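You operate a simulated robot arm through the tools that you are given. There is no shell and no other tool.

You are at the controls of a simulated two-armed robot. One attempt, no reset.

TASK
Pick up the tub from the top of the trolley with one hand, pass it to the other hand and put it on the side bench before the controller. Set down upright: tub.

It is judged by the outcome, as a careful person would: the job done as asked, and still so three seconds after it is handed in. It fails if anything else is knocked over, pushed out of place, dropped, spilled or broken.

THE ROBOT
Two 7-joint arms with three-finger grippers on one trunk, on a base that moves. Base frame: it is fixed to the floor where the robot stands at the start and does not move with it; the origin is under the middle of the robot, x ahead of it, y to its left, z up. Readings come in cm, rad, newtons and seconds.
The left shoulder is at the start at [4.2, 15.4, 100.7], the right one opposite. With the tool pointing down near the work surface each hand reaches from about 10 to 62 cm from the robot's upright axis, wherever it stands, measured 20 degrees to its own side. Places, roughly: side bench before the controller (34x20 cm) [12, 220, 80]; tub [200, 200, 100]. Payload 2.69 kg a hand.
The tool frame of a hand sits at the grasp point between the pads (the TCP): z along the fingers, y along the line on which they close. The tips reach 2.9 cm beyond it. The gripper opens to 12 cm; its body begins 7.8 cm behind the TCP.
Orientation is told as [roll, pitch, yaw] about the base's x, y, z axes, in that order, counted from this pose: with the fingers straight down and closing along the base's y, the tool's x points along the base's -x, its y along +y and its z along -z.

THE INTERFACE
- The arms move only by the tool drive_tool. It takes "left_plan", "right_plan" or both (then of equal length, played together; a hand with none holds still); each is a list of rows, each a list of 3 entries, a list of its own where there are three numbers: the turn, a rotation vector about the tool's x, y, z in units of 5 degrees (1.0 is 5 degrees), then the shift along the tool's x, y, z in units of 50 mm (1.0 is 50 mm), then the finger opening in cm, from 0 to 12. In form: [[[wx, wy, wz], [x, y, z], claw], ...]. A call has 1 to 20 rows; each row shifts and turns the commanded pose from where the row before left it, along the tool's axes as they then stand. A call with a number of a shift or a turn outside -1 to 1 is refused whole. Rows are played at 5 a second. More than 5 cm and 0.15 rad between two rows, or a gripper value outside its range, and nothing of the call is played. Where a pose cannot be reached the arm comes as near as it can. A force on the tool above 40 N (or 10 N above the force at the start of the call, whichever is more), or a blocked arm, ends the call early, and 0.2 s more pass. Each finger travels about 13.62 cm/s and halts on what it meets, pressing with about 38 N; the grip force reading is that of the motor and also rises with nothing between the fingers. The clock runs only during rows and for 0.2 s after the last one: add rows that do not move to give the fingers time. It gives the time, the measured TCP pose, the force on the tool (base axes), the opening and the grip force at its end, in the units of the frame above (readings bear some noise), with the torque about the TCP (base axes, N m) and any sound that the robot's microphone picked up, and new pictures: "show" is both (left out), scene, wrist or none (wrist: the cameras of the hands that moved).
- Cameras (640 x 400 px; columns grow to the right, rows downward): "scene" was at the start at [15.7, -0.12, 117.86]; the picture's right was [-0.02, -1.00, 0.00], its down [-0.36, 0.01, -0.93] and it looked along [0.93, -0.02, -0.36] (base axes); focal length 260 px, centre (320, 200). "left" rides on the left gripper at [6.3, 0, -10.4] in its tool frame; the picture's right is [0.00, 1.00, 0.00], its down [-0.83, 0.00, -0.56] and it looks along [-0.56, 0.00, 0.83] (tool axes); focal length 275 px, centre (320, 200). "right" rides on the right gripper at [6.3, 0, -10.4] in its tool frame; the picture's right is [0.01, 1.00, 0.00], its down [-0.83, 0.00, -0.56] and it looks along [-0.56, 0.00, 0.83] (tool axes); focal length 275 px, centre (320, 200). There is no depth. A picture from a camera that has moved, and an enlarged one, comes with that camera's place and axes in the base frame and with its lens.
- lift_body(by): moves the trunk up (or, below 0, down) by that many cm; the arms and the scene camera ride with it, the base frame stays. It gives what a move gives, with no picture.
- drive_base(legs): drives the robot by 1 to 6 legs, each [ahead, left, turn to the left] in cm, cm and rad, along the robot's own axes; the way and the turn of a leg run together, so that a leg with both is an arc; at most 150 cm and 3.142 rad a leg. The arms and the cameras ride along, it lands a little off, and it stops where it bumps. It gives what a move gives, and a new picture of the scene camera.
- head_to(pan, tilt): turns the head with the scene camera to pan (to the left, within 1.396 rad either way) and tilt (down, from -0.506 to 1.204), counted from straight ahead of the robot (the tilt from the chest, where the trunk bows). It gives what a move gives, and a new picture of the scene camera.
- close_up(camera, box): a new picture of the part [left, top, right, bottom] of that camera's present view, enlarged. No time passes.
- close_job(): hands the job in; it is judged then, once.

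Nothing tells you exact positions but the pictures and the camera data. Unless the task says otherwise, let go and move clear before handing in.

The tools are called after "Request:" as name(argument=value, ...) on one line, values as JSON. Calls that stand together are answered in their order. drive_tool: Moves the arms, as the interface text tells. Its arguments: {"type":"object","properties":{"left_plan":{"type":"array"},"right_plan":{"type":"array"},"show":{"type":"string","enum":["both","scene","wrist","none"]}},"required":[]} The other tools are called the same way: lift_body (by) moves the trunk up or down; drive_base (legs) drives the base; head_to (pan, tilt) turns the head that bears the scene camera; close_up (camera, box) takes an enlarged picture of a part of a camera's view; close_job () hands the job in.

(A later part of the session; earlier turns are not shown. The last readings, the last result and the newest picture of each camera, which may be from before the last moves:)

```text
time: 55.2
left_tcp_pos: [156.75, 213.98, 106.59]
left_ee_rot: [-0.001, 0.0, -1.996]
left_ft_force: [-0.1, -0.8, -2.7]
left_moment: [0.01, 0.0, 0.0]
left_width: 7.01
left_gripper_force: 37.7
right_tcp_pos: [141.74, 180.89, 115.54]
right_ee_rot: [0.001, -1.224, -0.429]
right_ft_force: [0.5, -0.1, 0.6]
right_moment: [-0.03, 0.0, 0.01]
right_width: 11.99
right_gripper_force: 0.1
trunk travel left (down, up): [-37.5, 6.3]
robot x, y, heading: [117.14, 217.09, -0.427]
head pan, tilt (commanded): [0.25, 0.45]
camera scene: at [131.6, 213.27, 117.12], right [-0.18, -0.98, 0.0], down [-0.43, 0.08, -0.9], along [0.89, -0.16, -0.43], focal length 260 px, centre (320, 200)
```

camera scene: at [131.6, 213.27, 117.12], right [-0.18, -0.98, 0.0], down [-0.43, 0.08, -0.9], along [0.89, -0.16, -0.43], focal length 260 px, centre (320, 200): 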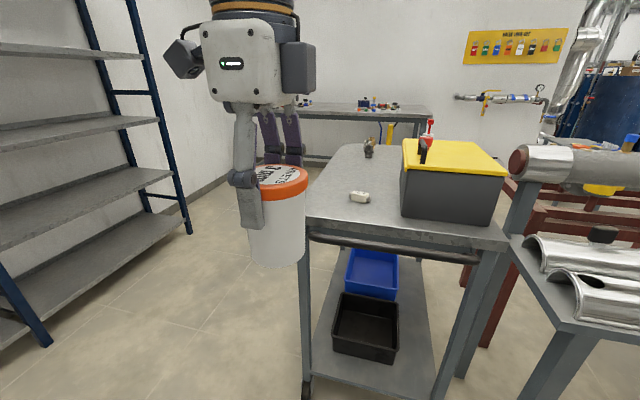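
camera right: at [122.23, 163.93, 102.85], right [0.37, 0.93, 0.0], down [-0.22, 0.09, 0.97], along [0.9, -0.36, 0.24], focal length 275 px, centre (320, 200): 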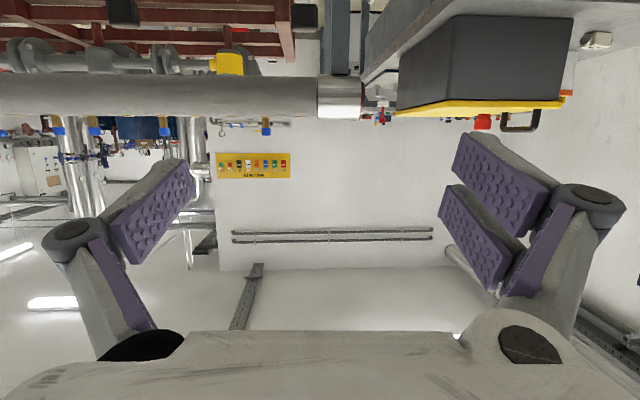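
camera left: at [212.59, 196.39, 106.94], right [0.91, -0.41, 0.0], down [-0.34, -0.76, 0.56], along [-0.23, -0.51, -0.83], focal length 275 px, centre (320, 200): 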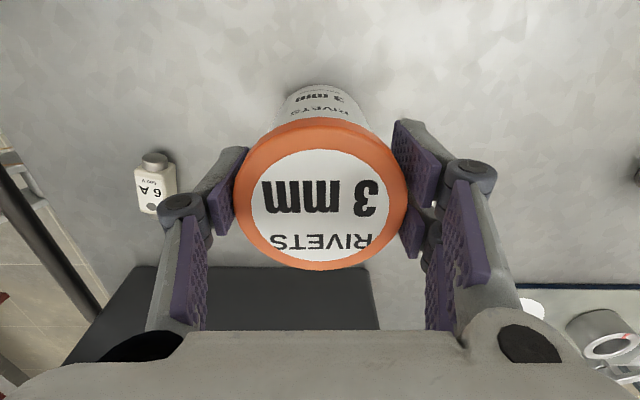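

The robot stands clear in the aisle. I'll bring the tub to the middle with the left hand, turning it 40°, and turn the right hand to point forward-left and 27° down.

Request:
drive_tool(left_plan=[[[0, 0, 0], [-0.53, 0.285, 0], 4], [[0, 0, 0], [-0.53, 0.285, 0], 4], [[0, 0, 0], [-0.53, 0.285, 0], 4], [[0, 0, 0], [-0.53, 0.285, 0], 4], [[0, 0, -1], [0, 0, 0], 4], [[0, 0, -1], [0, 0, 0], 4], [[0, 0, -1], [0, 0, 0], 4], [[0, 0, -1], [0, 0, 0], 4], [[0, 0, -1], [0, 0, 0], 4], [[0, 0, -1], [0, 0, 0], 4], [[0, 0, -1], [0, 0, 0], 4], [[0, 0, -1], [0, 0, 0], 4], [[0, 0, 0], [0, 0, 0], 4]], right_plan=[[[0, 0.7, 0], [0, 0, 0], 12], [[0, 0.7, 0], [0, 0, 0], 12], [[-0.891, 0, -0.454], [0, 0, 0], 12], [[-0.891, 0, -0.454], [0, 0, 0], 12], [[-0.891, 0, -0.454], [0, 0, 0], 12], [[-0.891, 0, -0.454], [0, 0, 0], 12], [[-0.891, 0, -0.454], [0, 0, 0], 12], [[-0.891, 0, -0.454], [0, 0, 0], 12], [[-0.891, 0, -0.454], [0, 0, 0], 12], [[-0.891, 0, -0.454], [0, 0, 0], 12], [[0, 0, 0], [0, 0, 0], 12], [[0, 0, 0], [0, 0, 0], 12], [[0, 0, 0], [0, 0, 0], 12]], show="both")

Request:
head_to(pan=-0.05, tilt=0.45)

```text
time: 58.0
left_tcp_pos: [157.68, 201.95, 106.85]
left_ee_rot: [0.001, 0.002, -1.295]
left_ft_force: [-0.2, 0.5, -3.2]
left_moment: [-0.02, -0.02, 0.0]
left_width: 7.02
left_gripper_force: 38.3
right_tcp_pos: [141.76, 180.85, 115.36]
right_ee_rot: [-0.002, -1.1, 0.272]
right_ft_force: [-0.1, 0.3, -0.8]
right_moment: [-0.01, 0.02, 0.0]
right_width: 12.03
right_gripper_force: 0.0
trunk travel left (down, up): [-37.5, 6.3]
robot x, y, heading: [116.52, 217.52, -0.423]
head pan, tilt (commanded): [0.25, 0.45]
camera scene: at [131.64, 213.25, 117.12], right [-0.18, -0.98, 0.0], down [-0.43, 0.08, -0.9], along [0.89, -0.16, -0.44], focal length 260 px, centre (320, 200)
camera right: at [130.04, 177.62, 114.48], right [-0.27, 0.96, 0.0], down [-0.12, -0.03, 0.99], along [0.96, 0.27, 0.12], focal length 275 px, centre (320, 200)
camera left: at [156.06, 208.11, 117.2], right [0.96, 0.27, 0.0], down [0.22, -0.8, 0.56], along [0.15, -0.54, -0.83], focal length 275 px, centre (320, 200)
```

scene: 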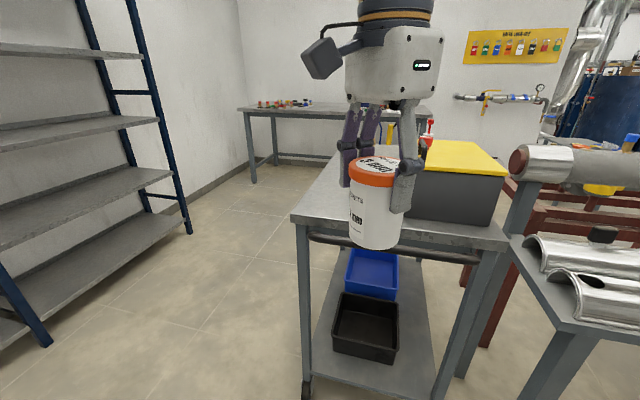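
right: 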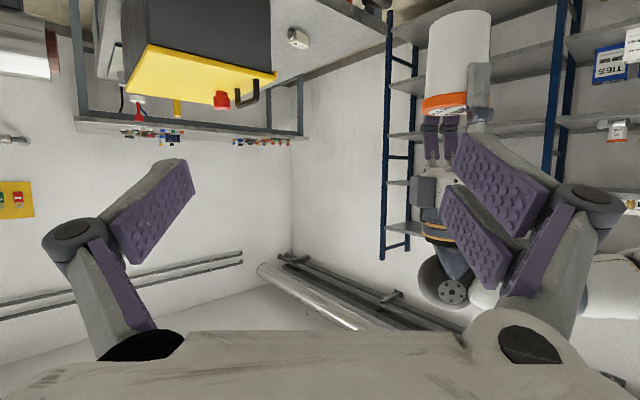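
left: 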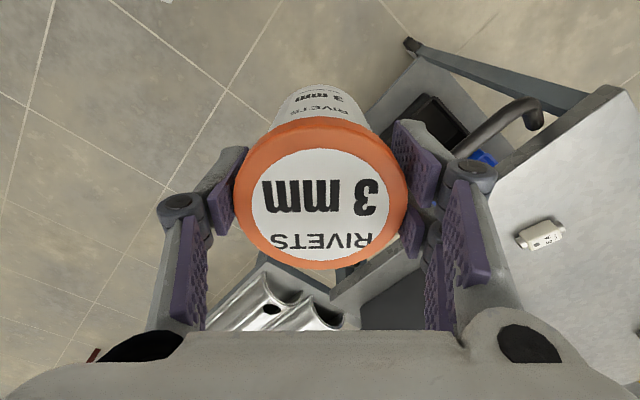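

```text
time: 58.8
left_tcp_pos: [157.67, 201.96, 106.71]
left_ee_rot: [0.0, 0.0, -1.299]
left_ft_force: [0.3, 0.4, -3.1]
left_moment: [-0.01, 0.05, -0.02]
left_width: 7.03
left_gripper_force: 38.2
right_tcp_pos: [141.74, 180.9, 115.44]
right_ee_rot: [-0.001, -1.098, 0.272]
right_ft_force: [-0.6, -0.5, 0.5]
right_moment: [0.01, 0.0, 0.03]
right_width: 12.03
right_gripper_force: 0.0
trunk travel left (down, up): [-37.5, 6.3]
robot x, y, heading: [116.38, 217.2, -0.422]
head pan, tilt (commanded): [-0.051, 0.45]
camera scene: at [130.76, 210.65, 117.12], right [-0.46, -0.89, 0.0], down [-0.39, 0.2, -0.9], along [0.8, -0.41, -0.44], focal length 260 px, centre (320, 200)
```

scene: 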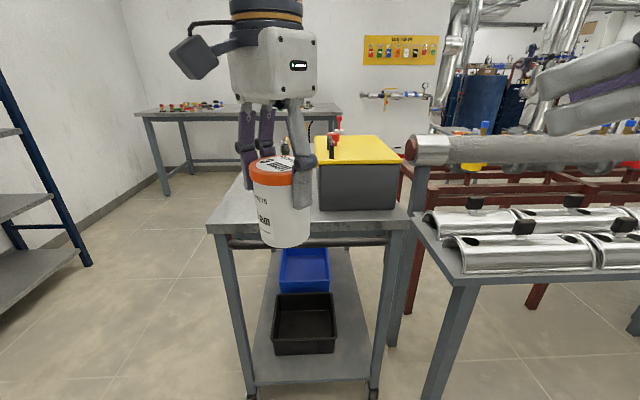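

Both hands are posed as planned, with the left hand's closing line matching the right hand's pointing direction. I'll bring the right hand to a standoff 13 cm behind the tub along its approach line.

Request:
drive_tool(right_plan=[[[0, 0, 0], [0.0753, 0.542, 0.335], 12], [[0, 0, 0], [0.0753, 0.542, 0.335], 12], [[0, 0, 0], [0.0753, 0.542, 0.335], 12], [[0, 0, 0], [0.0753, 0.542, 0.335], 12], [[0, 0, 0], [0.0753, 0.542, 0.335], 12], [[0, 0, 0], [0.0753, 0.542, 0.335], 12], [[0, 0, 0], [0, 0, 0], 12]], show="both")

```text
time: 60.4
left_tcp_pos: [157.62, 202.04, 106.67]
left_ee_rot: [-0.001, 0.0, -1.298]
left_ft_force: [0.2, -0.5, -3.2]
left_moment: [0.03, -0.01, 0.02]
left_width: 7.03
left_gripper_force: 38.7
right_tcp_pos: [145.12, 198.56, 108.88]
right_ee_rot: [0.0, -1.101, 0.272]
right_ft_force: [0.2, -0.8, 0.5]
right_moment: [0.02, -0.01, 0.02]
right_width: 12.03
right_gripper_force: 0.0
trunk travel left (down, up): [-37.5, 6.3]
robot x, y, heading: [116.93, 217.49, -0.429]
head pan, tilt (commanded): [-0.051, 0.45]
camera scene: at [130.74, 210.62, 117.12], right [-0.46, -0.89, 0.0], down [-0.39, 0.2, -0.9], along [0.8, -0.41, -0.44], focal length 260 px, centre (320, 200)
camera right: at [133.3, 195.36, 108.01], right [-0.27, 0.96, 0.0], down [-0.12, -0.03, 0.99], along [0.96, 0.27, 0.12], focal length 275 px, centre (320, 200)
```

scene: 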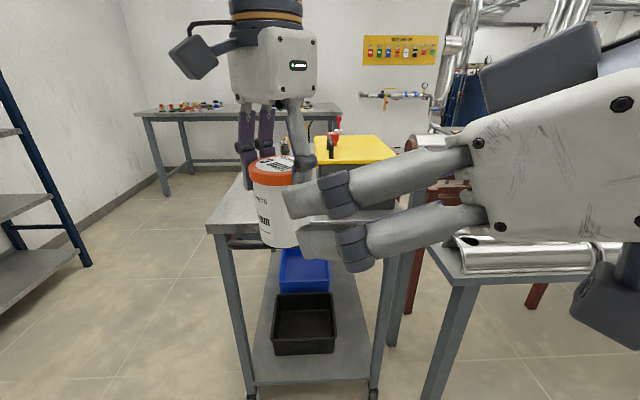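
right: 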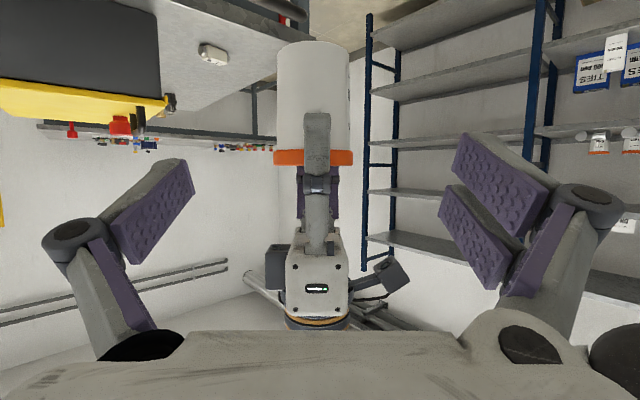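

The right camera shows the tub well centred between the open fingers, about 0.3 cm to one side. I'll correct that and advance along the approach line, stopping partway to check.

Request:
drive_tool(right_plan=[[[0, 0, 0], [0.06, -0.06, 0.4], 12], [[0, 0, 0], [0, 0, 0.4], 12], [[0, 0, 0], [0, 0, 0.4], 12], [[0, 0, 0], [0, 0, 0.4], 12], [[0, 0, 0], [0, 0, 0], 12]], show="both")

```text
time: 61.6
left_tcp_pos: [157.63, 201.94, 106.73]
left_ee_rot: [0.001, 0.0, -1.298]
left_ft_force: [0.4, -0.5, -2.4]
left_moment: [0.0, -0.02, -0.02]
left_width: 7.03
left_gripper_force: 38.1
right_tcp_pos: [151.64, 200.27, 104.93]
right_ee_rot: [0.0, -1.101, 0.273]
right_ft_force: [-0.4, 0.0, -0.5]
right_moment: [0.04, 0.01, -0.04]
right_width: 12.01
right_gripper_force: 0.1
trunk travel left (down, up): [-37.5, 6.3]
robot x, y, heading: [116.43, 217.52, -0.428]
head pan, tilt (commanded): [-0.051, 0.45]
camera scene: at [130.74, 210.64, 117.12], right [-0.46, -0.89, 0.0], down [-0.39, 0.2, -0.9], along [0.8, -0.41, -0.44], focal length 260 px, centre (320, 200)
camera right: at [139.92, 196.91, 104.02], right [-0.27, 0.96, 0.0], down [-0.12, -0.03, 0.99], along [0.96, 0.27, 0.12], focal length 275 px, centre (320, 200)
```

scene: 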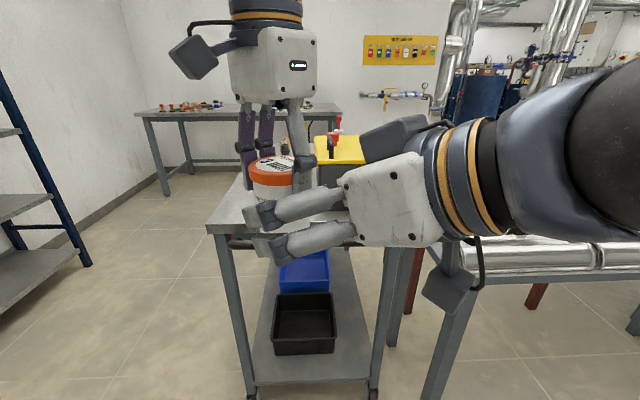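
right: 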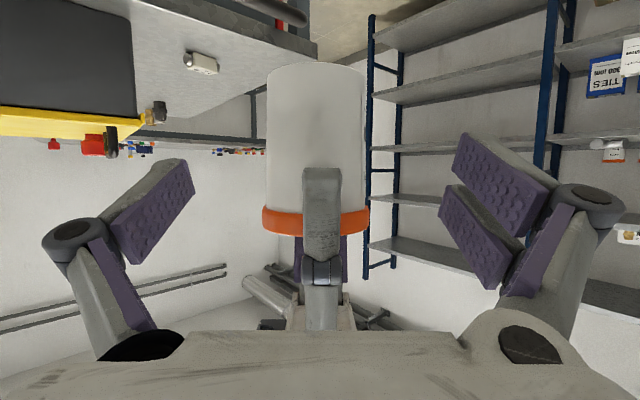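

The approach is clean, with the tub about 0.3 cm off centre. I'll correct that and advance the last 5.8 cm.

Request:
drive_tool(right_plan=[[[0, 0, 0], [0, -0.03, 0.29], 12], [[0, 0, 0], [0, -0.03, 0.29], 12], [[0, 0, 0], [0, 0, 0.29], 12], [[0, 0, 0], [0, 0, 0.29], 12], [[0, 0, 0], [0, 0, 0], 12]], show="both")

```text
time: 62.8
left_tcp_pos: [157.77, 201.97, 106.6]
left_ee_rot: [0.0, 0.0, -1.299]
left_ft_force: [0.1, -0.5, -2.6]
left_moment: [0.03, -0.03, 0.04]
left_width: 7.03
left_gripper_force: 38.0
right_tcp_pos: [156.88, 201.39, 102.44]
right_ee_rot: [0.001, -1.1, 0.272]
right_ft_force: [0.1, 0.1, -0.6]
right_moment: [0.01, 0.0, 0.02]
right_width: 11.99
right_gripper_force: 0.1
trunk travel left (down, up): [-37.5, 6.3]
robot x, y, heading: [116.59, 217.14, -0.426]
head pan, tilt (commanded): [-0.051, 0.45]
camera scene: at [130.75, 210.64, 117.12], right [-0.46, -0.89, 0.0], down [-0.39, 0.2, -0.9], along [0.8, -0.41, -0.44], focal length 260 px, centre (320, 200)
camera right: at [145.06, 198.17, 101.54], right [-0.27, 0.96, 0.0], down [-0.12, -0.03, 0.99], along [0.96, 0.27, 0.12], focal length 275 px, centre (320, 200)
```

scene: 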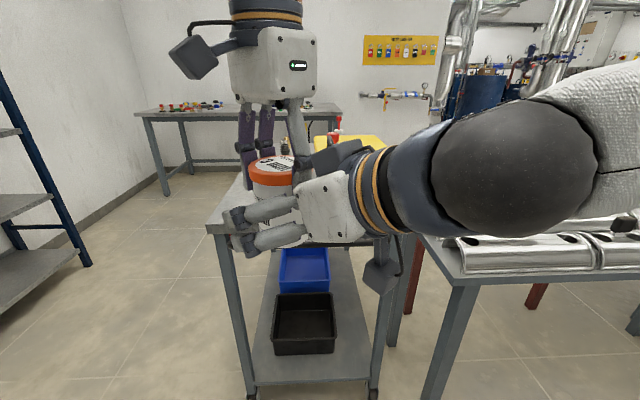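
right: 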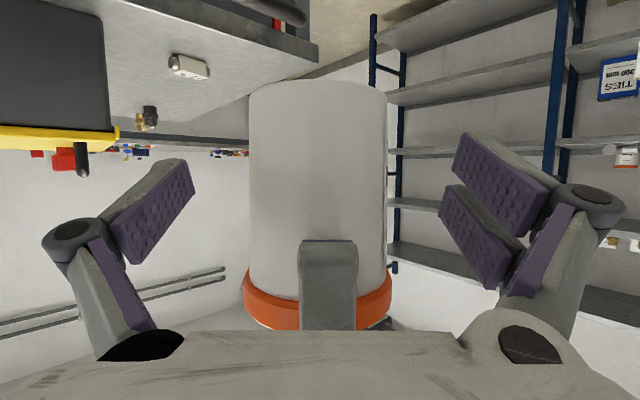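

Request:
close_up(camera="scene", box=[200, 60, 420, 260])

```text
2.00 times, centred on (310, 160) of scene
camera zoom: at [130.75, 210.64, 117.12], right [-0.46, -0.89, 0.0], down [-0.39, 0.2, -0.9], along [0.8, -0.41, -0.44], focal length 519 px, centre (340, 280)
```

zoom: 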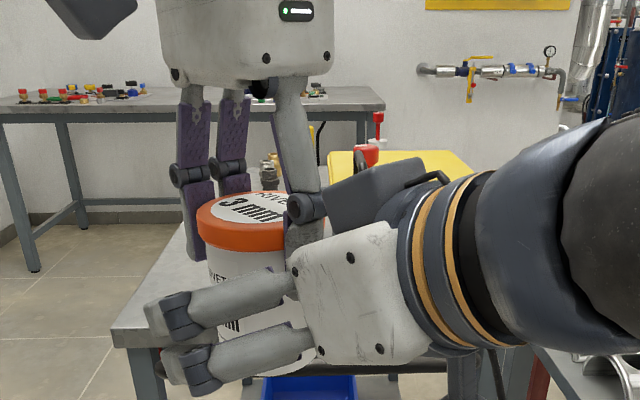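

The tub is centred in the right hand with nothing touching. I'll close the right fingers on the body now, with the left still holding.

Request:
drive_tool(right_plan=[[[0, 0, 0], [0, 0, 0], 10], [[0, 0, 0], [0, 0, 0], 8.5], [[0, 0, 0], [0, 0, 0], 7.3], [[0, 0, 0], [0, 0, 0], 6.5], [[0, 0, 0], [0, 0, 0], 5.5], [[0, 0, 0], [0, 0, 0], 4], [[0, 0, 0], [0, 0, 0], 4], [[0, 0, 0], [0, 0, 0], 4]], show="both")

```text
time: 64.6
left_tcp_pos: [157.61, 202.14, 106.66]
left_ee_rot: [0.0, -0.001, -1.299]
left_ft_force: [2.8, 9.2, -4.6]
left_moment: [0.28, -0.11, -0.01]
left_width: 7.02
left_gripper_force: 38.0
right_tcp_pos: [156.92, 201.34, 102.57]
right_ee_rot: [-0.001, -1.099, 0.271]
right_ft_force: [-2.4, -9.2, 1.5]
right_moment: [0.1, -0.02, -0.07]
right_width: 6.92
right_gripper_force: 38.2
trunk travel left (down, up): [-37.5, 6.3]
robot x, y, heading: [117.0, 217.12, -0.425]
head pan, tilt (commanded): [-0.051, 0.45]
camera scene: at [130.76, 210.64, 117.12], right [-0.46, -0.89, 0.0], down [-0.39, 0.2, -0.9], along [0.8, -0.41, -0.44], focal length 260 px, centre (320, 200)
camera right: at [145.06, 198.15, 101.55], right [-0.27, 0.96, 0.0], down [-0.12, -0.03, 0.99], along [0.96, 0.27, 0.12], focal length 275 px, centre (320, 200)
```

scene: 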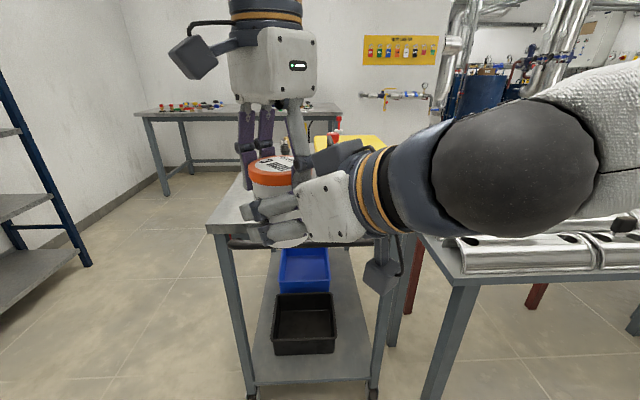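
right: 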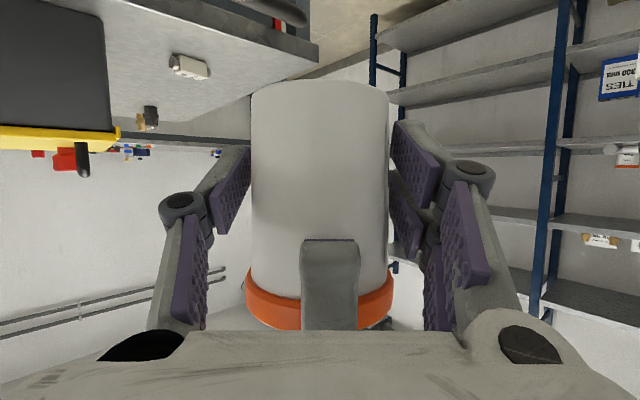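

Both hands now hold the tub, with a 9 N sideways strain between them. I'll ease the right hand a couple of millimetres to relieve it before releasing the left.

Request:
drive_tool(right_plan=[[[0, 0, 0], [0, -0.02, 0], 4], [[0, 0, 0], [0, -0.02, 0], 4], [[0, 0, 0], [0, 0, 0], 4]], show="none")

```text
time: 65.4
left_tcp_pos: [157.7, 201.93, 106.66]
left_ee_rot: [0.001, -0.003, -1.298]
left_ft_force: [4.4, -0.9, -0.8]
left_moment: [0.24, -0.05, 0.13]
left_width: 7.03
left_gripper_force: 37.9
right_tcp_pos: [156.81, 201.16, 102.53]
right_ee_rot: [0.002, -1.098, 0.274]
right_ft_force: [-4.6, 0.8, 0.3]
right_moment: [-0.27, -0.15, -0.14]
right_width: 6.93
right_gripper_force: 38.1
trunk travel left (down, up): [-37.5, 6.3]
robot x, y, heading: [117.04, 217.72, -0.428]
head pan, tilt (commanded): [-0.051, 0.45]
```

The strain is nearly gone. I'll open the left fingers just a little (to 8.3 cm, to stay clear of the right palm) and see that the right hand carries the load.

Request:
drive_tool(left_plan=[[[0, 0, 0], [0, 0, 0], 7.4], [[0, 0, 0], [0, 0, 0], 7.8], [[0, 0, 0], [0, 0, 0], 8.3], [[0, 0, 0], [0, 0, 0], 8.3], [[0, 0, 0], [0, 0, 0], 8.3]], show="both")

```text
time: 66.6
left_tcp_pos: [157.69, 201.96, 106.75]
left_ee_rot: [-0.001, 0.0, -1.299]
left_ft_force: [-0.9, -0.3, -0.3]
left_moment: [0.0, -0.02, 0.04]
left_width: 8.29
left_gripper_force: 0.1
right_tcp_pos: [156.78, 201.1, 102.49]
right_ee_rot: [-0.001, -1.1, 0.273]
right_ft_force: [0.5, -0.8, 0.2]
right_moment: [0.0, 0.03, 0.02]
right_width: 6.95
right_gripper_force: 37.8
trunk travel left (down, up): [-37.5, 6.3]
robot x, y, heading: [117.25, 217.88, -0.424]
head pan, tilt (commanded): [-0.051, 0.45]
camera scene: at [130.76, 210.64, 117.12], right [-0.46, -0.89, 0.0], down [-0.39, 0.2, -0.9], along [0.8, -0.41, -0.44], focal length 260 px, centre (320, 200)
camera left: at [156.07, 208.11, 117.2], right [0.96, 0.26, 0.0], down [0.22, -0.8, 0.56], along [0.15, -0.54, -0.83], focal length 275 px, centre (320, 200)
```

scene: 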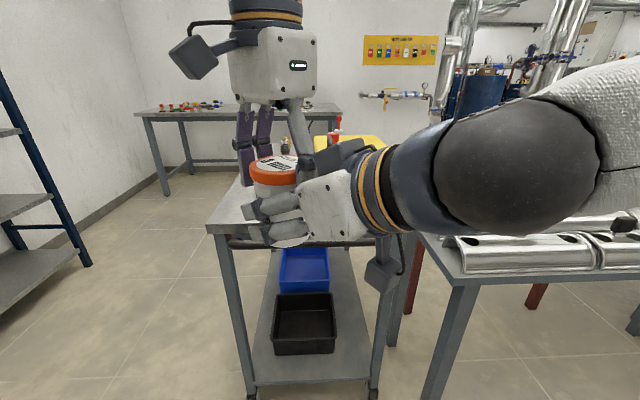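
left: 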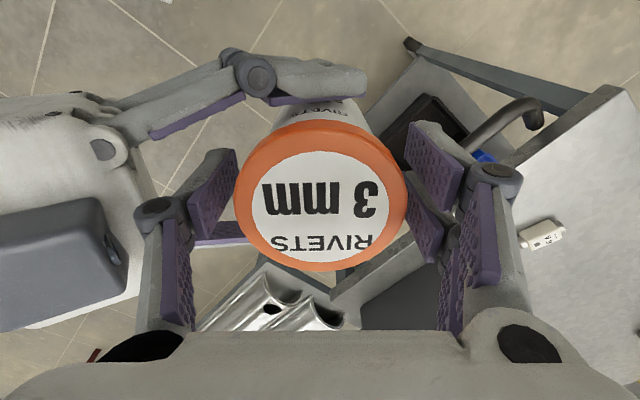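

The left hand shows no load and its fingers are clear of the lid. I'll raise the left hand slowly straight up a little and recheck the load on the right.

Request:
drive_tool(left_plan=[[[0, 0, 0], [0, 0, -0.1], 8.3], [[0, 0, 0], [0, 0, -0.15], 8.3], [[0, 0, 0], [0, 0, -0.15], 8.3], [[0, 0, 0], [0, 0, 0], 8.3]], show="both")

```text
time: 67.6
left_tcp_pos: [157.72, 201.93, 108.61]
left_ee_rot: [0.0, 0.0, -1.298]
left_ft_force: [0.3, 0.4, 0.4]
left_moment: [-0.03, -0.01, 0.04]
left_width: 8.3
left_gripper_force: 0.1
right_tcp_pos: [156.95, 201.29, 102.52]
right_ee_rot: [-0.001, -1.099, 0.272]
right_ft_force: [0.2, 0.2, -0.2]
right_moment: [-0.01, 0.02, 0.0]
right_width: 6.92
right_gripper_force: 38.3
trunk travel left (down, up): [-37.5, 6.3]
robot x, y, heading: [116.63, 217.89, -0.423]
head pan, tilt (commanded): [-0.051, 0.45]
camera scene: at [130.76, 210.64, 117.12], right [-0.46, -0.89, 0.0], down [-0.39, 0.2, -0.9], along [0.8, -0.41, -0.44], focal length 260 px, centre (320, 200)
camera left: at [156.01, 208.12, 119.22], right [0.96, 0.27, 0.0], down [0.22, -0.8, 0.56], along [0.15, -0.54, -0.83], focal length 275 px, centre (320, 200)
```

scene: 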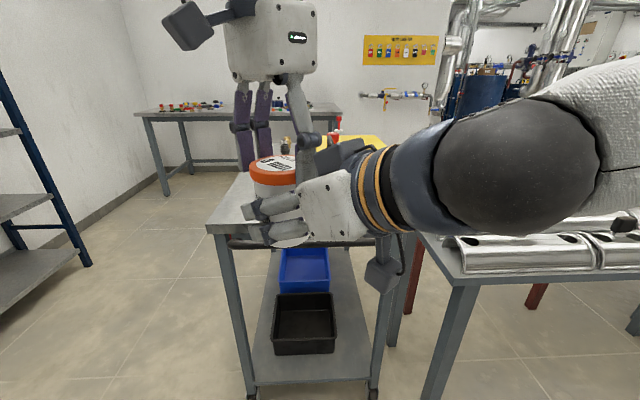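
left: 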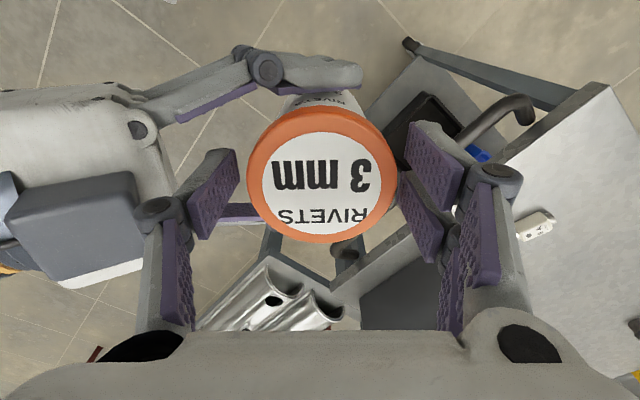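

The right hand alone holds the tub level. I'll raise the left hand well clear and swing it away to the left.

Request:
drive_tool(left_plan=[[[0, 0, 0], [0, 0, -0.3], 8.3], [[0, 0, 0], [0, 0, -0.4], 8.3], [[0, 0, 0], [0, 0, -0.5], 8.3], [[0, 0, 0], [0, 0, -0.5], 8.3], [[0, 0, 0], [0, 0, -0.5], 8.3], [[0, 0, 0], [0.5, 0.3, 0], 8.3], [[0, 0, 0], [0.5, 0.4, 0], 8.3], [[0, 0, 0], [0.5, 0.3, 0], 8.3], [[0, 0, 0], [0.5, 0.2, 0], 8.3], [[0, 0, 0], [0, 0, 0], 8.3]], show="both")

```text
time: 69.8
left_tcp_pos: [160.28, 214.34, 114.7]
left_ee_rot: [0.001, -0.001, -1.296]
left_ft_force: [0.4, 0.4, -0.3]
left_moment: [-0.01, 0.01, 0.0]
left_width: 8.29
left_gripper_force: 0.0
left hand out of reach, approached as far as the arm can: row 3, 4, 5
right_tcp_pos: [156.85, 201.24, 102.53]
right_ee_rot: [-0.001, -1.099, 0.269]
right_ft_force: [-0.2, -0.2, 0.2]
right_moment: [0.04, 0.06, -0.01]
right_width: 6.9
right_gripper_force: 38.2
trunk travel left (down, up): [-37.5, 6.3]
robot x, y, heading: [116.52, 217.42, -0.426]
head pan, tilt (commanded): [-0.051, 0.45]
camera scene: at [130.75, 210.62, 117.11], right [-0.46, -0.89, 0.0], down [-0.39, 0.2, -0.9], along [0.8, -0.41, -0.44], focal length 260 px, centre (320, 200)
camera left: at [158.61, 220.54, 125.33], right [0.96, 0.26, 0.0], down [0.22, -0.8, 0.56], along [0.15, -0.54, -0.83], focal length 275 px, centre (320, 200)
```

scene: 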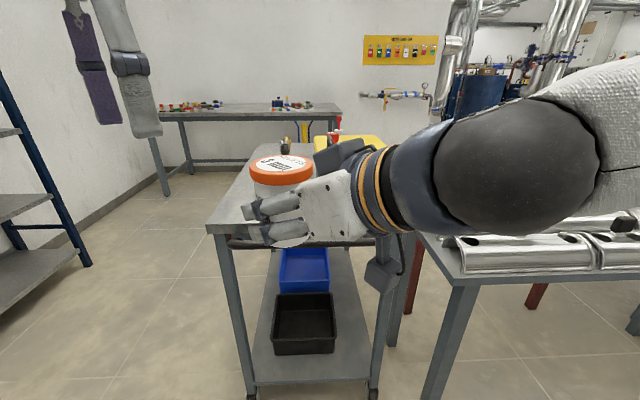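
left: 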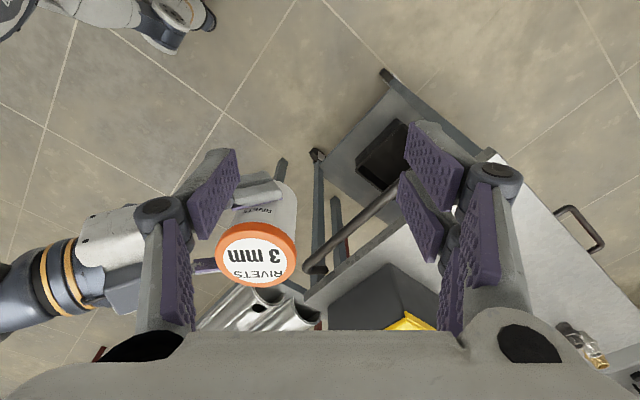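

The hand-over is done: the right hand alone carries the tub upright. Next I'll swing the right hand to point straight ahead and tuck the left hand back, before turning round to the bench.

Request:
drive_tool(left_plan=[[[0, 0, 0], [0.449, -0.146, -0.2], 8.3], [[0, 0, 0], [0.449, -0.146, -0.2], 8.3], [[0, 0, 0], [0.449, -0.146, -0.2], 8.3], [[0, 0, 0], [0.449, -0.146, -0.2], 8.3], [[0, 0, 0], [0, 0, 0], 8.3], [[0, 0, 0], [0, 0, 0], 8.3], [[0, 0, 0], [0, 0, 0], 8.3], [[0, 0, 0], [0, 0, 0], 8.3], [[0, 0, 0], [0, 0, 0], 8.3], [[0, 0, 0], [0, 0, 0], 8.3], [[0, 0, 0], [0, 0, 0], 8.3], [[0, 0, 0], [0, 0, 0], 8.3], [[0, 0, 0], [0, 0, 0], 8.3]], right_plan=[[[0, 0, 0], [0.146, -0.383, -0.287], 4], [[0, 0, 0], [0.146, -0.383, -0.287], 4], [[0, 0, 0], [0.146, -0.383, -0.287], 4], [[0, 0, 0], [0.146, -0.383, -0.287], 4], [[0.891, 0, 0.454], [0, 0, 0], 4], [[0.891, 0, 0.454], [0, 0, 0], 4], [[0.891, 0, 0.454], [0, 0, 0], 4], [[0.891, 0, 0.454], [0, 0, 0], 4], [[0.891, 0, 0.454], [0, 0, 0], 4], [[0.891, 0, 0.454], [0, 0, 0], 4], [[0.891, 0, 0.454], [0, 0, 0], 4], [[0.891, 0, 0.454], [0, 0, 0], 4], [[0, 0, 0], [0, 0, 0], 4]], show="both")

```text
time: 72.6
left_tcp_pos: [155.73, 219.81, 113.39]
left_ee_rot: [0.0, 0.0, -1.299]
left_ft_force: [-0.7, -0.3, -0.6]
left_moment: [-0.02, 0.03, -0.02]
left_width: 8.31
left_gripper_force: 0.1
left hand out of reach, approached as far as the arm can: row 1, 2, 3, 4
right_tcp_pos: [152.94, 191.91, 102.3]
right_ee_rot: [0.002, -1.101, -0.429]
right_ft_force: [0.6, 1.0, -0.6]
right_moment: [0.02, 0.0, -0.02]
right_width: 6.9
right_gripper_force: 38.2
trunk travel left (down, up): [-37.5, 6.3]
robot x, y, heading: [116.59, 217.43, -0.426]
head pan, tilt (commanded): [-0.051, 0.45]
camera scene: at [130.75, 210.62, 117.12], right [-0.46, -0.89, 0.0], down [-0.39, 0.2, -0.9], along [0.8, -0.41, -0.44], focal length 260 px, centre (320, 200)
camera right: at [141.78, 197.02, 101.37], right [0.41, 0.91, 0.0], down [-0.11, 0.05, 0.99], along [0.9, -0.41, 0.12], focal length 275 px, centre (320, 200)
camera left: at [154.02, 226.1, 123.9], right [0.96, 0.26, 0.0], down [0.22, -0.8, 0.56], along [0.15, -0.54, -0.83], focal length 275 px, centre (320, 200)
```

scene: 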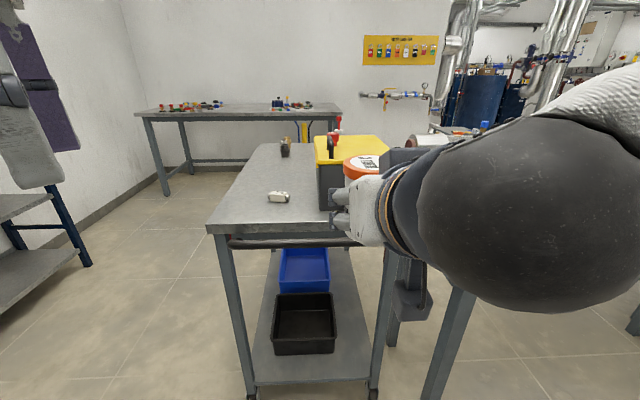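
right: 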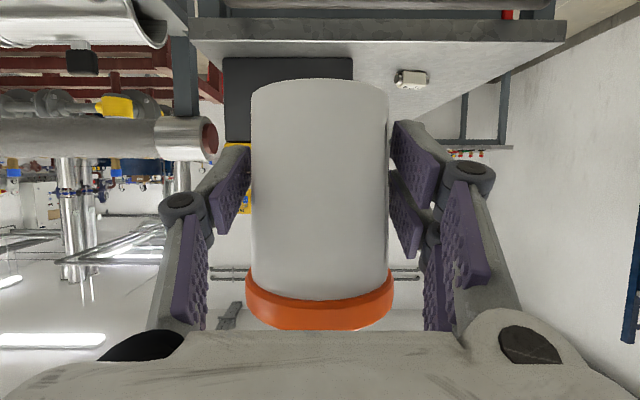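
left: 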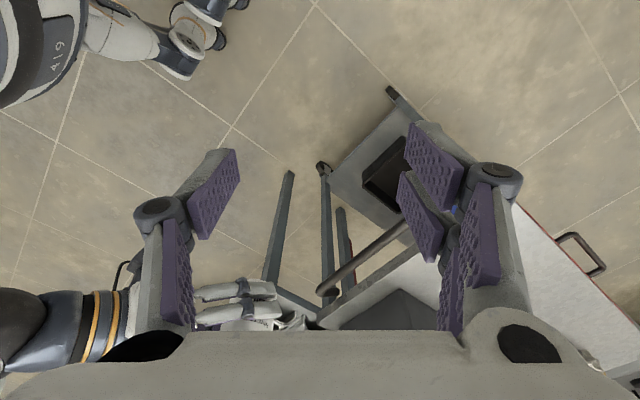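

The tub sits unchanged in the right hand, pointing ahead. Now I'll back off a little and turn around toward the side bench.

Request:
drive_base(legs=[[-10, 0, 0], [0, 0, 1.57], [0, 0, 1.56]])

Request:
head_to(pan=0.0, tilt=0.35)

```text
time: 81.3
left_tcp_pos: [68.29, 221.78, 113.41]
left_ee_rot: [-0.001, -0.001, 1.777]
left_ft_force: [0.1, -0.2, 0.1]
left_moment: [0.0, -0.02, -0.01]
left_width: 8.3
left_gripper_force: 0.0
right_tcp_pos: [72.98, 249.49, 102.25]
right_ee_rot: [0.0, -1.099, 2.648]
right_ft_force: [-1.0, 0.1, 0.7]
right_moment: [0.01, -0.02, -0.02]
right_width: 6.95
right_gripper_force: 38.4
trunk travel left (down, up): [-37.5, 6.3]
robot x, y, heading: [107.34, 221.56, 2.645]
head pan, tilt (commanded): [-0.051, 0.45]
camera scene: at [93.88, 229.54, 117.12], right [0.52, 0.86, 0.0], down [0.37, -0.23, -0.9], along [-0.77, 0.47, -0.44], focal length 260 px, centre (320, 200)
```

scene: 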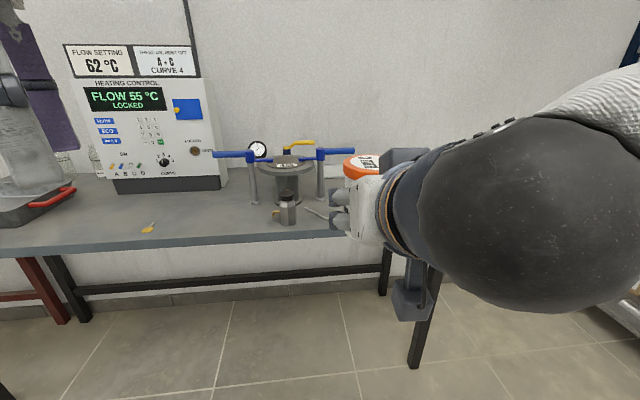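

```text
time: 82.0
left_tcp_pos: [68.28, 221.88, 113.42]
left_ee_rot: [-0.001, -0.001, 1.776]
left_ft_force: [-0.1, 0.1, -0.7]
left_moment: [-0.05, -0.02, 0.0]
left_width: 8.28
left_gripper_force: 0.0
right_tcp_pos: [72.92, 249.54, 102.23]
right_ee_rot: [-0.001, -1.1, 2.646]
right_ft_force: [-0.1, 0.3, -0.2]
right_moment: [0.0, -0.04, 0.01]
right_width: 6.94
right_gripper_force: 38.3
trunk travel left (down, up): [-37.5, 6.3]
robot x, y, heading: [107.19, 221.85, 2.647]
head pan, tilt (commanded): [0.0, 0.351]
camera scene: at [93.54, 229.2, 118.03], right [0.47, 0.88, 0.0], down [0.3, -0.16, -0.94], along [-0.83, 0.44, -0.34], focal length 260 px, centre (320, 200)
```

scene: 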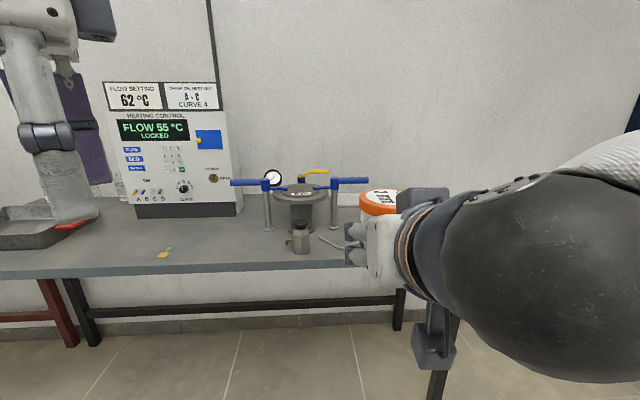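

Now the bench is ahead: controller, tray to its left, pump fittings to its right, and a yellow key near the front. I'll enlarge it to measure.

Request:
close_up(camera="scene", box=[0, 160, 360, 290])

Request:
head_to(pan=0.4, tilt=0.45)

```text
1.78 times, centred on (180, 225) of scene
camera zoom: at [93.54, 229.2, 118.03], right [0.47, 0.88, 0.0], down [0.3, -0.16, -0.94], along [-0.83, 0.44, -0.34], focal length 461 px, centre (569, 156)
```

zoom: 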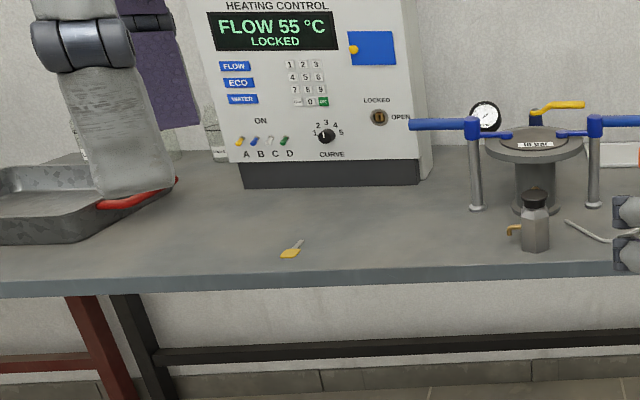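

```text
time: 82.8
left_tcp_pos: [68.32, 221.8, 113.36]
left_ee_rot: [0.001, -0.002, 1.776]
left_ft_force: [-0.7, 0.8, 0.3]
left_moment: [-0.02, -0.01, -0.01]
left_width: 8.31
left_gripper_force: 0.1
right_tcp_pos: [73.01, 249.53, 102.29]
right_ee_rot: [-0.001, -1.1, 2.647]
right_ft_force: [0.1, -0.2, -0.3]
right_moment: [0.02, -0.02, 0.0]
right_width: 6.93
right_gripper_force: 37.7
trunk travel left (down, up): [-37.5, 6.3]
robot x, y, heading: [107.54, 221.63, 2.65]
head pan, tilt (commanded): [0.4, 0.45]
camera scene: at [92.59, 225.66, 117.12], right [0.09, 1.0, 0.0], down [0.43, -0.04, -0.9], along [-0.9, 0.08, -0.44], focal length 260 px, centre (320, 200)
```

scene: 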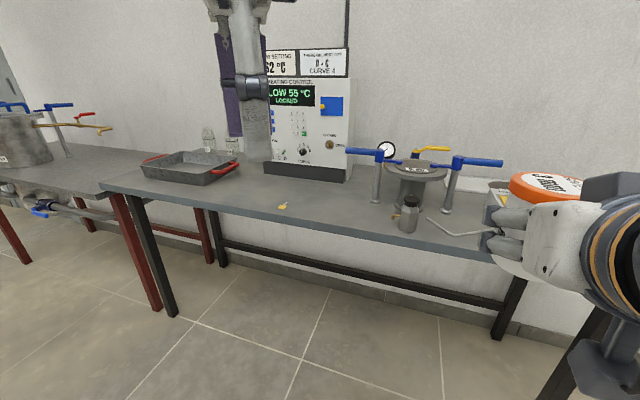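

The bench top is at z≈80.5, the controller front spans about 35 cm, the bench edge is about 31 cm in front of it, and the key lies near [20, 220]. I'll aim to set the tub near [10.6, 214], clear of key and tray; first I'll slide left and square up to the bench.

Request:
drive_base(legs=[[0, 57, 0.06]])

Request:
head_to(pan=0.0, tilt=0.5)

```text
time: 87.7
left_tcp_pos: [42.94, 169.75, 113.39]
left_ee_rot: [0.001, -0.002, 1.825]
left_ft_force: [0.6, 0.3, 0.1]
left_moment: [-0.01, -0.01, -0.03]
left_width: 8.31
left_gripper_force: 0.0
right_tcp_pos: [46.13, 197.5, 102.35]
right_ee_rot: [-0.003, -1.101, 2.694]
right_ft_force: [0.2, -0.6, -0.7]
right_moment: [-0.04, 0.02, -0.01]
right_width: 6.94
right_gripper_force: 38.3
trunk travel left (down, up): [-37.5, 6.3]
robot x, y, heading: [81.96, 171.7, 2.697]
head pan, tilt (commanded): [0.4, 0.45]
camera scene: at [66.94, 174.64, 117.12], right [0.05, 1.0, 0.0], down [0.43, -0.02, -0.9], along [-0.9, 0.04, -0.44], focal length 260 px, centre (320, 200)
```

scene: 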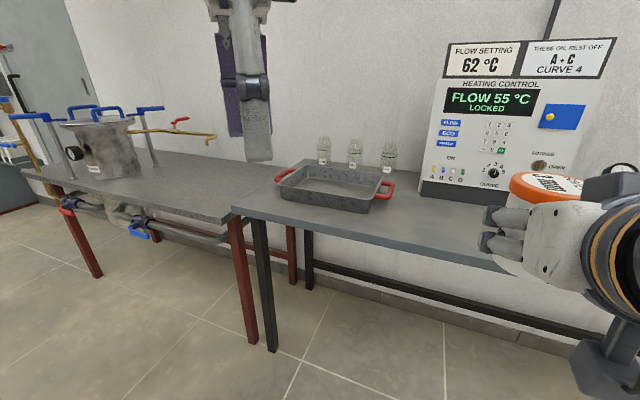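

```text
time: 88.5
left_tcp_pos: [42.85, 169.59, 113.32]
left_ee_rot: [0.001, -0.003, 1.825]
left_ft_force: [-0.1, -0.4, 0.4]
left_moment: [0.0, -0.01, 0.0]
left_width: 8.3
left_gripper_force: 0.1
right_tcp_pos: [46.29, 197.64, 102.32]
right_ee_rot: [0.0, -1.101, 2.696]
right_ft_force: [-0.1, 0.6, -0.4]
right_moment: [0.01, -0.05, 0.0]
right_width: 6.94
right_gripper_force: 38.5
trunk travel left (down, up): [-37.5, 6.3]
robot x, y, heading: [82.18, 171.58, 2.694]
head pan, tilt (commanded): [0.0, 0.499]
camera scene: at [67.91, 178.15, 116.67], right [0.43, 0.9, 0.0], down [0.43, -0.21, -0.88], along [-0.79, 0.38, -0.48], focal length 260 px, centre (320, 200)
```

scene: 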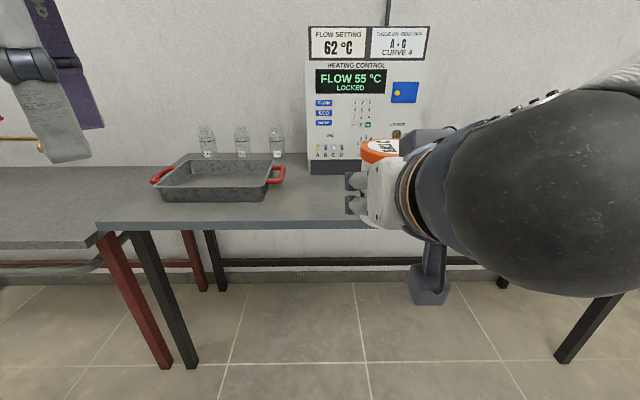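

I'm squared up, with the tub about 38 cm short of its spot and 18 cm above the bench height. I'll drive ahead 36 cm.

Request:
drive_base(legs=[[36, 0, 0.01]])

Request:
head_to(pan=-0.1, tilt=0.65)

Request:
close_up(camera="right", box=[0, 0, 640, 400])

Request:
close_up(camera="left", box=[0, 0, 640, 400])

```text
time: 90.8
left_tcp_pos: [10.91, 184.23, 113.33]
left_ee_rot: [-0.001, -0.002, 1.837]
left_ft_force: [-0.3, 0.4, 0.4]
left_moment: [-0.05, -0.07, -0.02]
left_width: 8.3
left_gripper_force: 0.2
right_tcp_pos: [13.85, 212.18, 102.36]
right_ee_rot: [0.0, -1.099, 2.706]
right_ft_force: [0.1, 0.2, -0.5]
right_moment: [-0.05, -0.04, 0.0]
right_width: 6.95
right_gripper_force: 38.5
trunk travel left (down, up): [-37.5, 6.3]
robot x, y, heading: [50.13, 186.47, 2.707]
head pan, tilt (commanded): [0.0, 0.499]
camera scene: at [35.78, 193.04, 116.66], right [0.42, 0.91, 0.0], down [0.43, -0.2, -0.88], along [-0.8, 0.37, -0.48], focal length 260 px, centre (320, 200)
```

scene: 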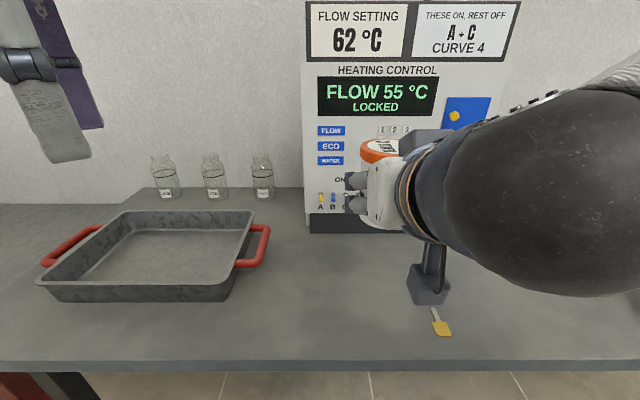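

```text
time: 91.5
left_tcp_pos: [10.92, 184.16, 113.37]
left_ee_rot: [-0.001, -0.003, 1.836]
left_ft_force: [-0.2, -0.5, 0.4]
left_moment: [-0.01, -0.01, -0.03]
left_width: 8.29
left_gripper_force: 0.0
right_tcp_pos: [14.01, 212.24, 102.27]
right_ee_rot: [0.001, -1.1, 2.707]
right_ft_force: [0.3, 0.1, -0.9]
right_moment: [-0.02, -0.04, -0.01]
right_width: 6.95
right_gripper_force: 38.2
trunk travel left (down, up): [-37.5, 6.3]
robot x, y, heading: [49.74, 186.44, 2.713]
head pan, tilt (commanded): [-0.099, 0.649]
camera scene: at [36.61, 193.6, 115.34], right [0.51, 0.86, 0.0], down [0.52, -0.31, -0.8], along [-0.69, 0.4, -0.6], focal length 260 px, centre (320, 200)
```

scene: 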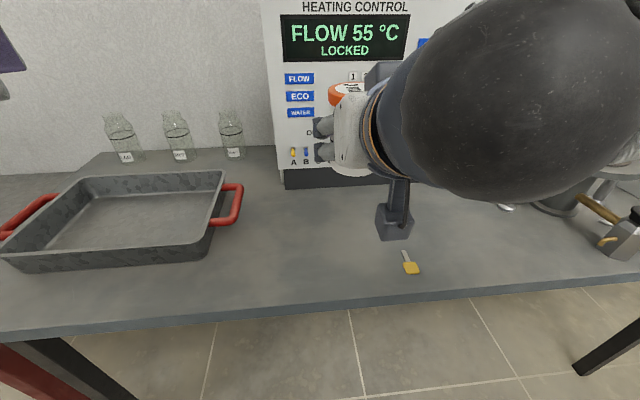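

```text
1.00 times, centred on (320, 200) of right (not enlarged: the box is as wide or as high as the picture)
camera zoom: at [24.91, 207.13, 101.36], right [-0.42, -0.91, 0.0], down [0.11, -0.05, 0.99], along [-0.9, 0.42, 0.12], focal length 275 px, centre (320, 200)
```

zoom: 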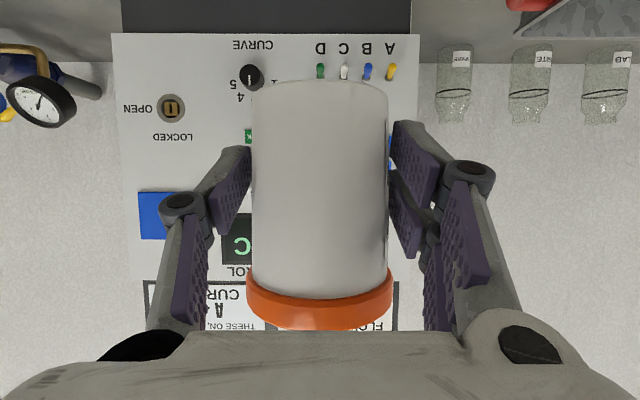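

```text
1.00 times, centred on (320, 200) of left (not enlarged: the box is as wide or as high as the picture)
camera zoom: at [12.6, 178.18, 123.91], right [-0.97, -0.26, 0.0], down [-0.21, 0.8, 0.56], along [-0.14, 0.54, -0.83], focal length 275 px, centre (320, 200)
```

zoom: 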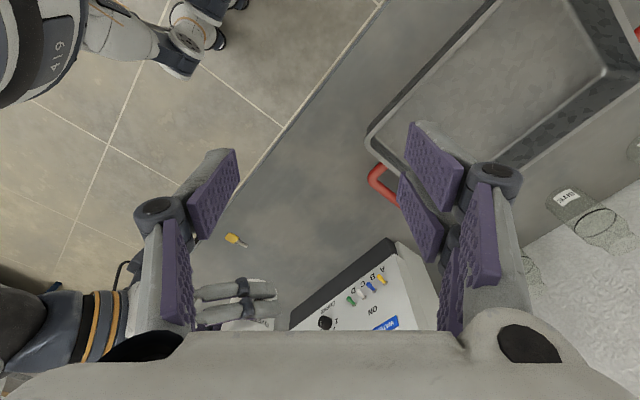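

The left wrist camera gives a fine top view: the tub is now about 8 cm inside the edge, clear of key, tray and controller. I'll move it 2.2 cm further in and lower it to about 2.5 cm above the bench.

Request:
drive_tool(right_plan=[[[0, 0, 0], [0.253, 0, 0.178], 4], [[0, 0, 0], [0.253, 0, 0.178], 4], [[0, 0, 0], [0.253, 0, 0.178], 4], [[0, 0, 0], [0.253, 0, 0.178], 4], [[0, 0, 0], [0.253, 0, 0.178], 4], [[0, 0, 0], [0.253, 0, 0.178], 4], [[0, 0, 0], [0.253, 0, 0.178], 4], [[0, 0, 0], [0.253, 0, 0.178], 4], [[0, 0, 0], [0.253, 0, 0.178], 4], [[0, 0, 0], [0.253, 0, 0.178], 4], [[0, 0, 0], [0, 0, 0], 4]], show="both")

Request:
close_up(camera="left", box=[160, 100, 480, 340])

```text
time: 93.9
left_tcp_pos: [10.99, 184.24, 113.4]
left_ee_rot: [0.0, -0.002, 1.836]
left_ft_force: [-0.9, 0.4, 0.5]
left_moment: [-0.01, 0.0, 0.02]
left_width: 8.3
left_gripper_force: 0.1
right_tcp_pos: [12.04, 213.23, 86.8]
right_ee_rot: [-0.001, -1.1, 2.707]
right_ft_force: [-0.3, -0.2, 0.9]
right_moment: [-0.02, -0.05, 0.02]
right_width: 6.91
right_gripper_force: 37.7
trunk travel left (down, up): [-37.5, 6.3]
robot x, y, heading: [49.88, 186.51, 2.71]
head pan, tilt (commanded): [-0.099, 0.649]
camera scene: at [36.61, 193.61, 115.34], right [0.51, 0.86, 0.0], down [0.52, -0.31, -0.8], along [-0.69, 0.4, -0.6], focal length 260 px, centre (320, 200)
camera right: at [22.97, 208.15, 85.84], right [-0.42, -0.91, 0.0], down [0.11, -0.05, 0.99], along [-0.9, 0.42, 0.12], focal length 275 px, centre (320, 200)
```

scene: 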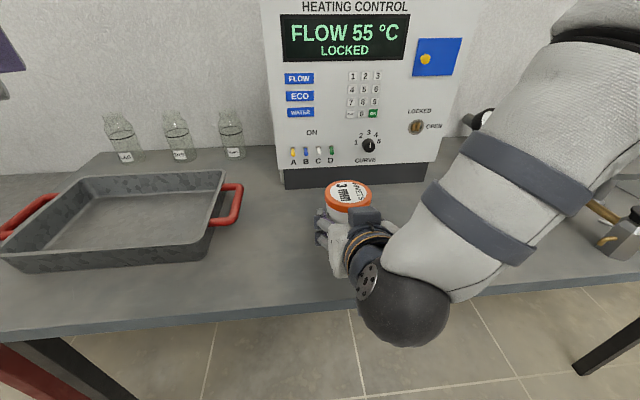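
right: 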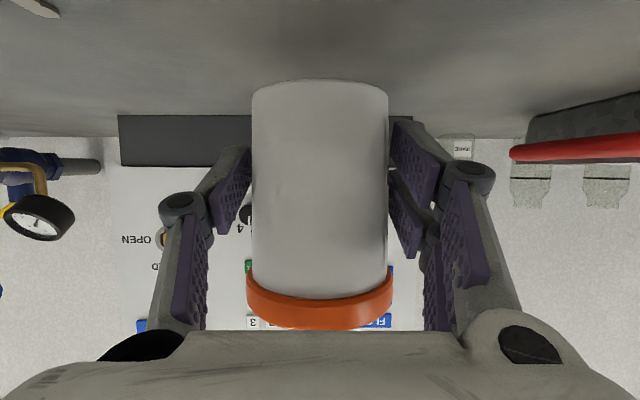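

```text
1.67 times, centred on (320, 220) of left
camera zoom: at [12.6, 178.19, 123.91], right [-0.97, -0.26, 0.0], down [-0.21, 0.8, 0.56], along [-0.14, 0.54, -0.83], focal length 459 px, centre (320, 167)
```

zoom: 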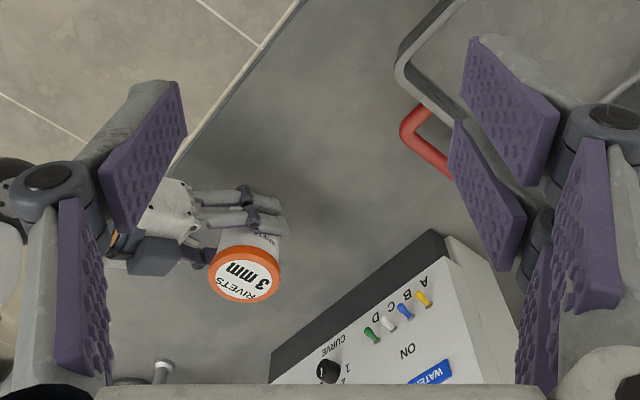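

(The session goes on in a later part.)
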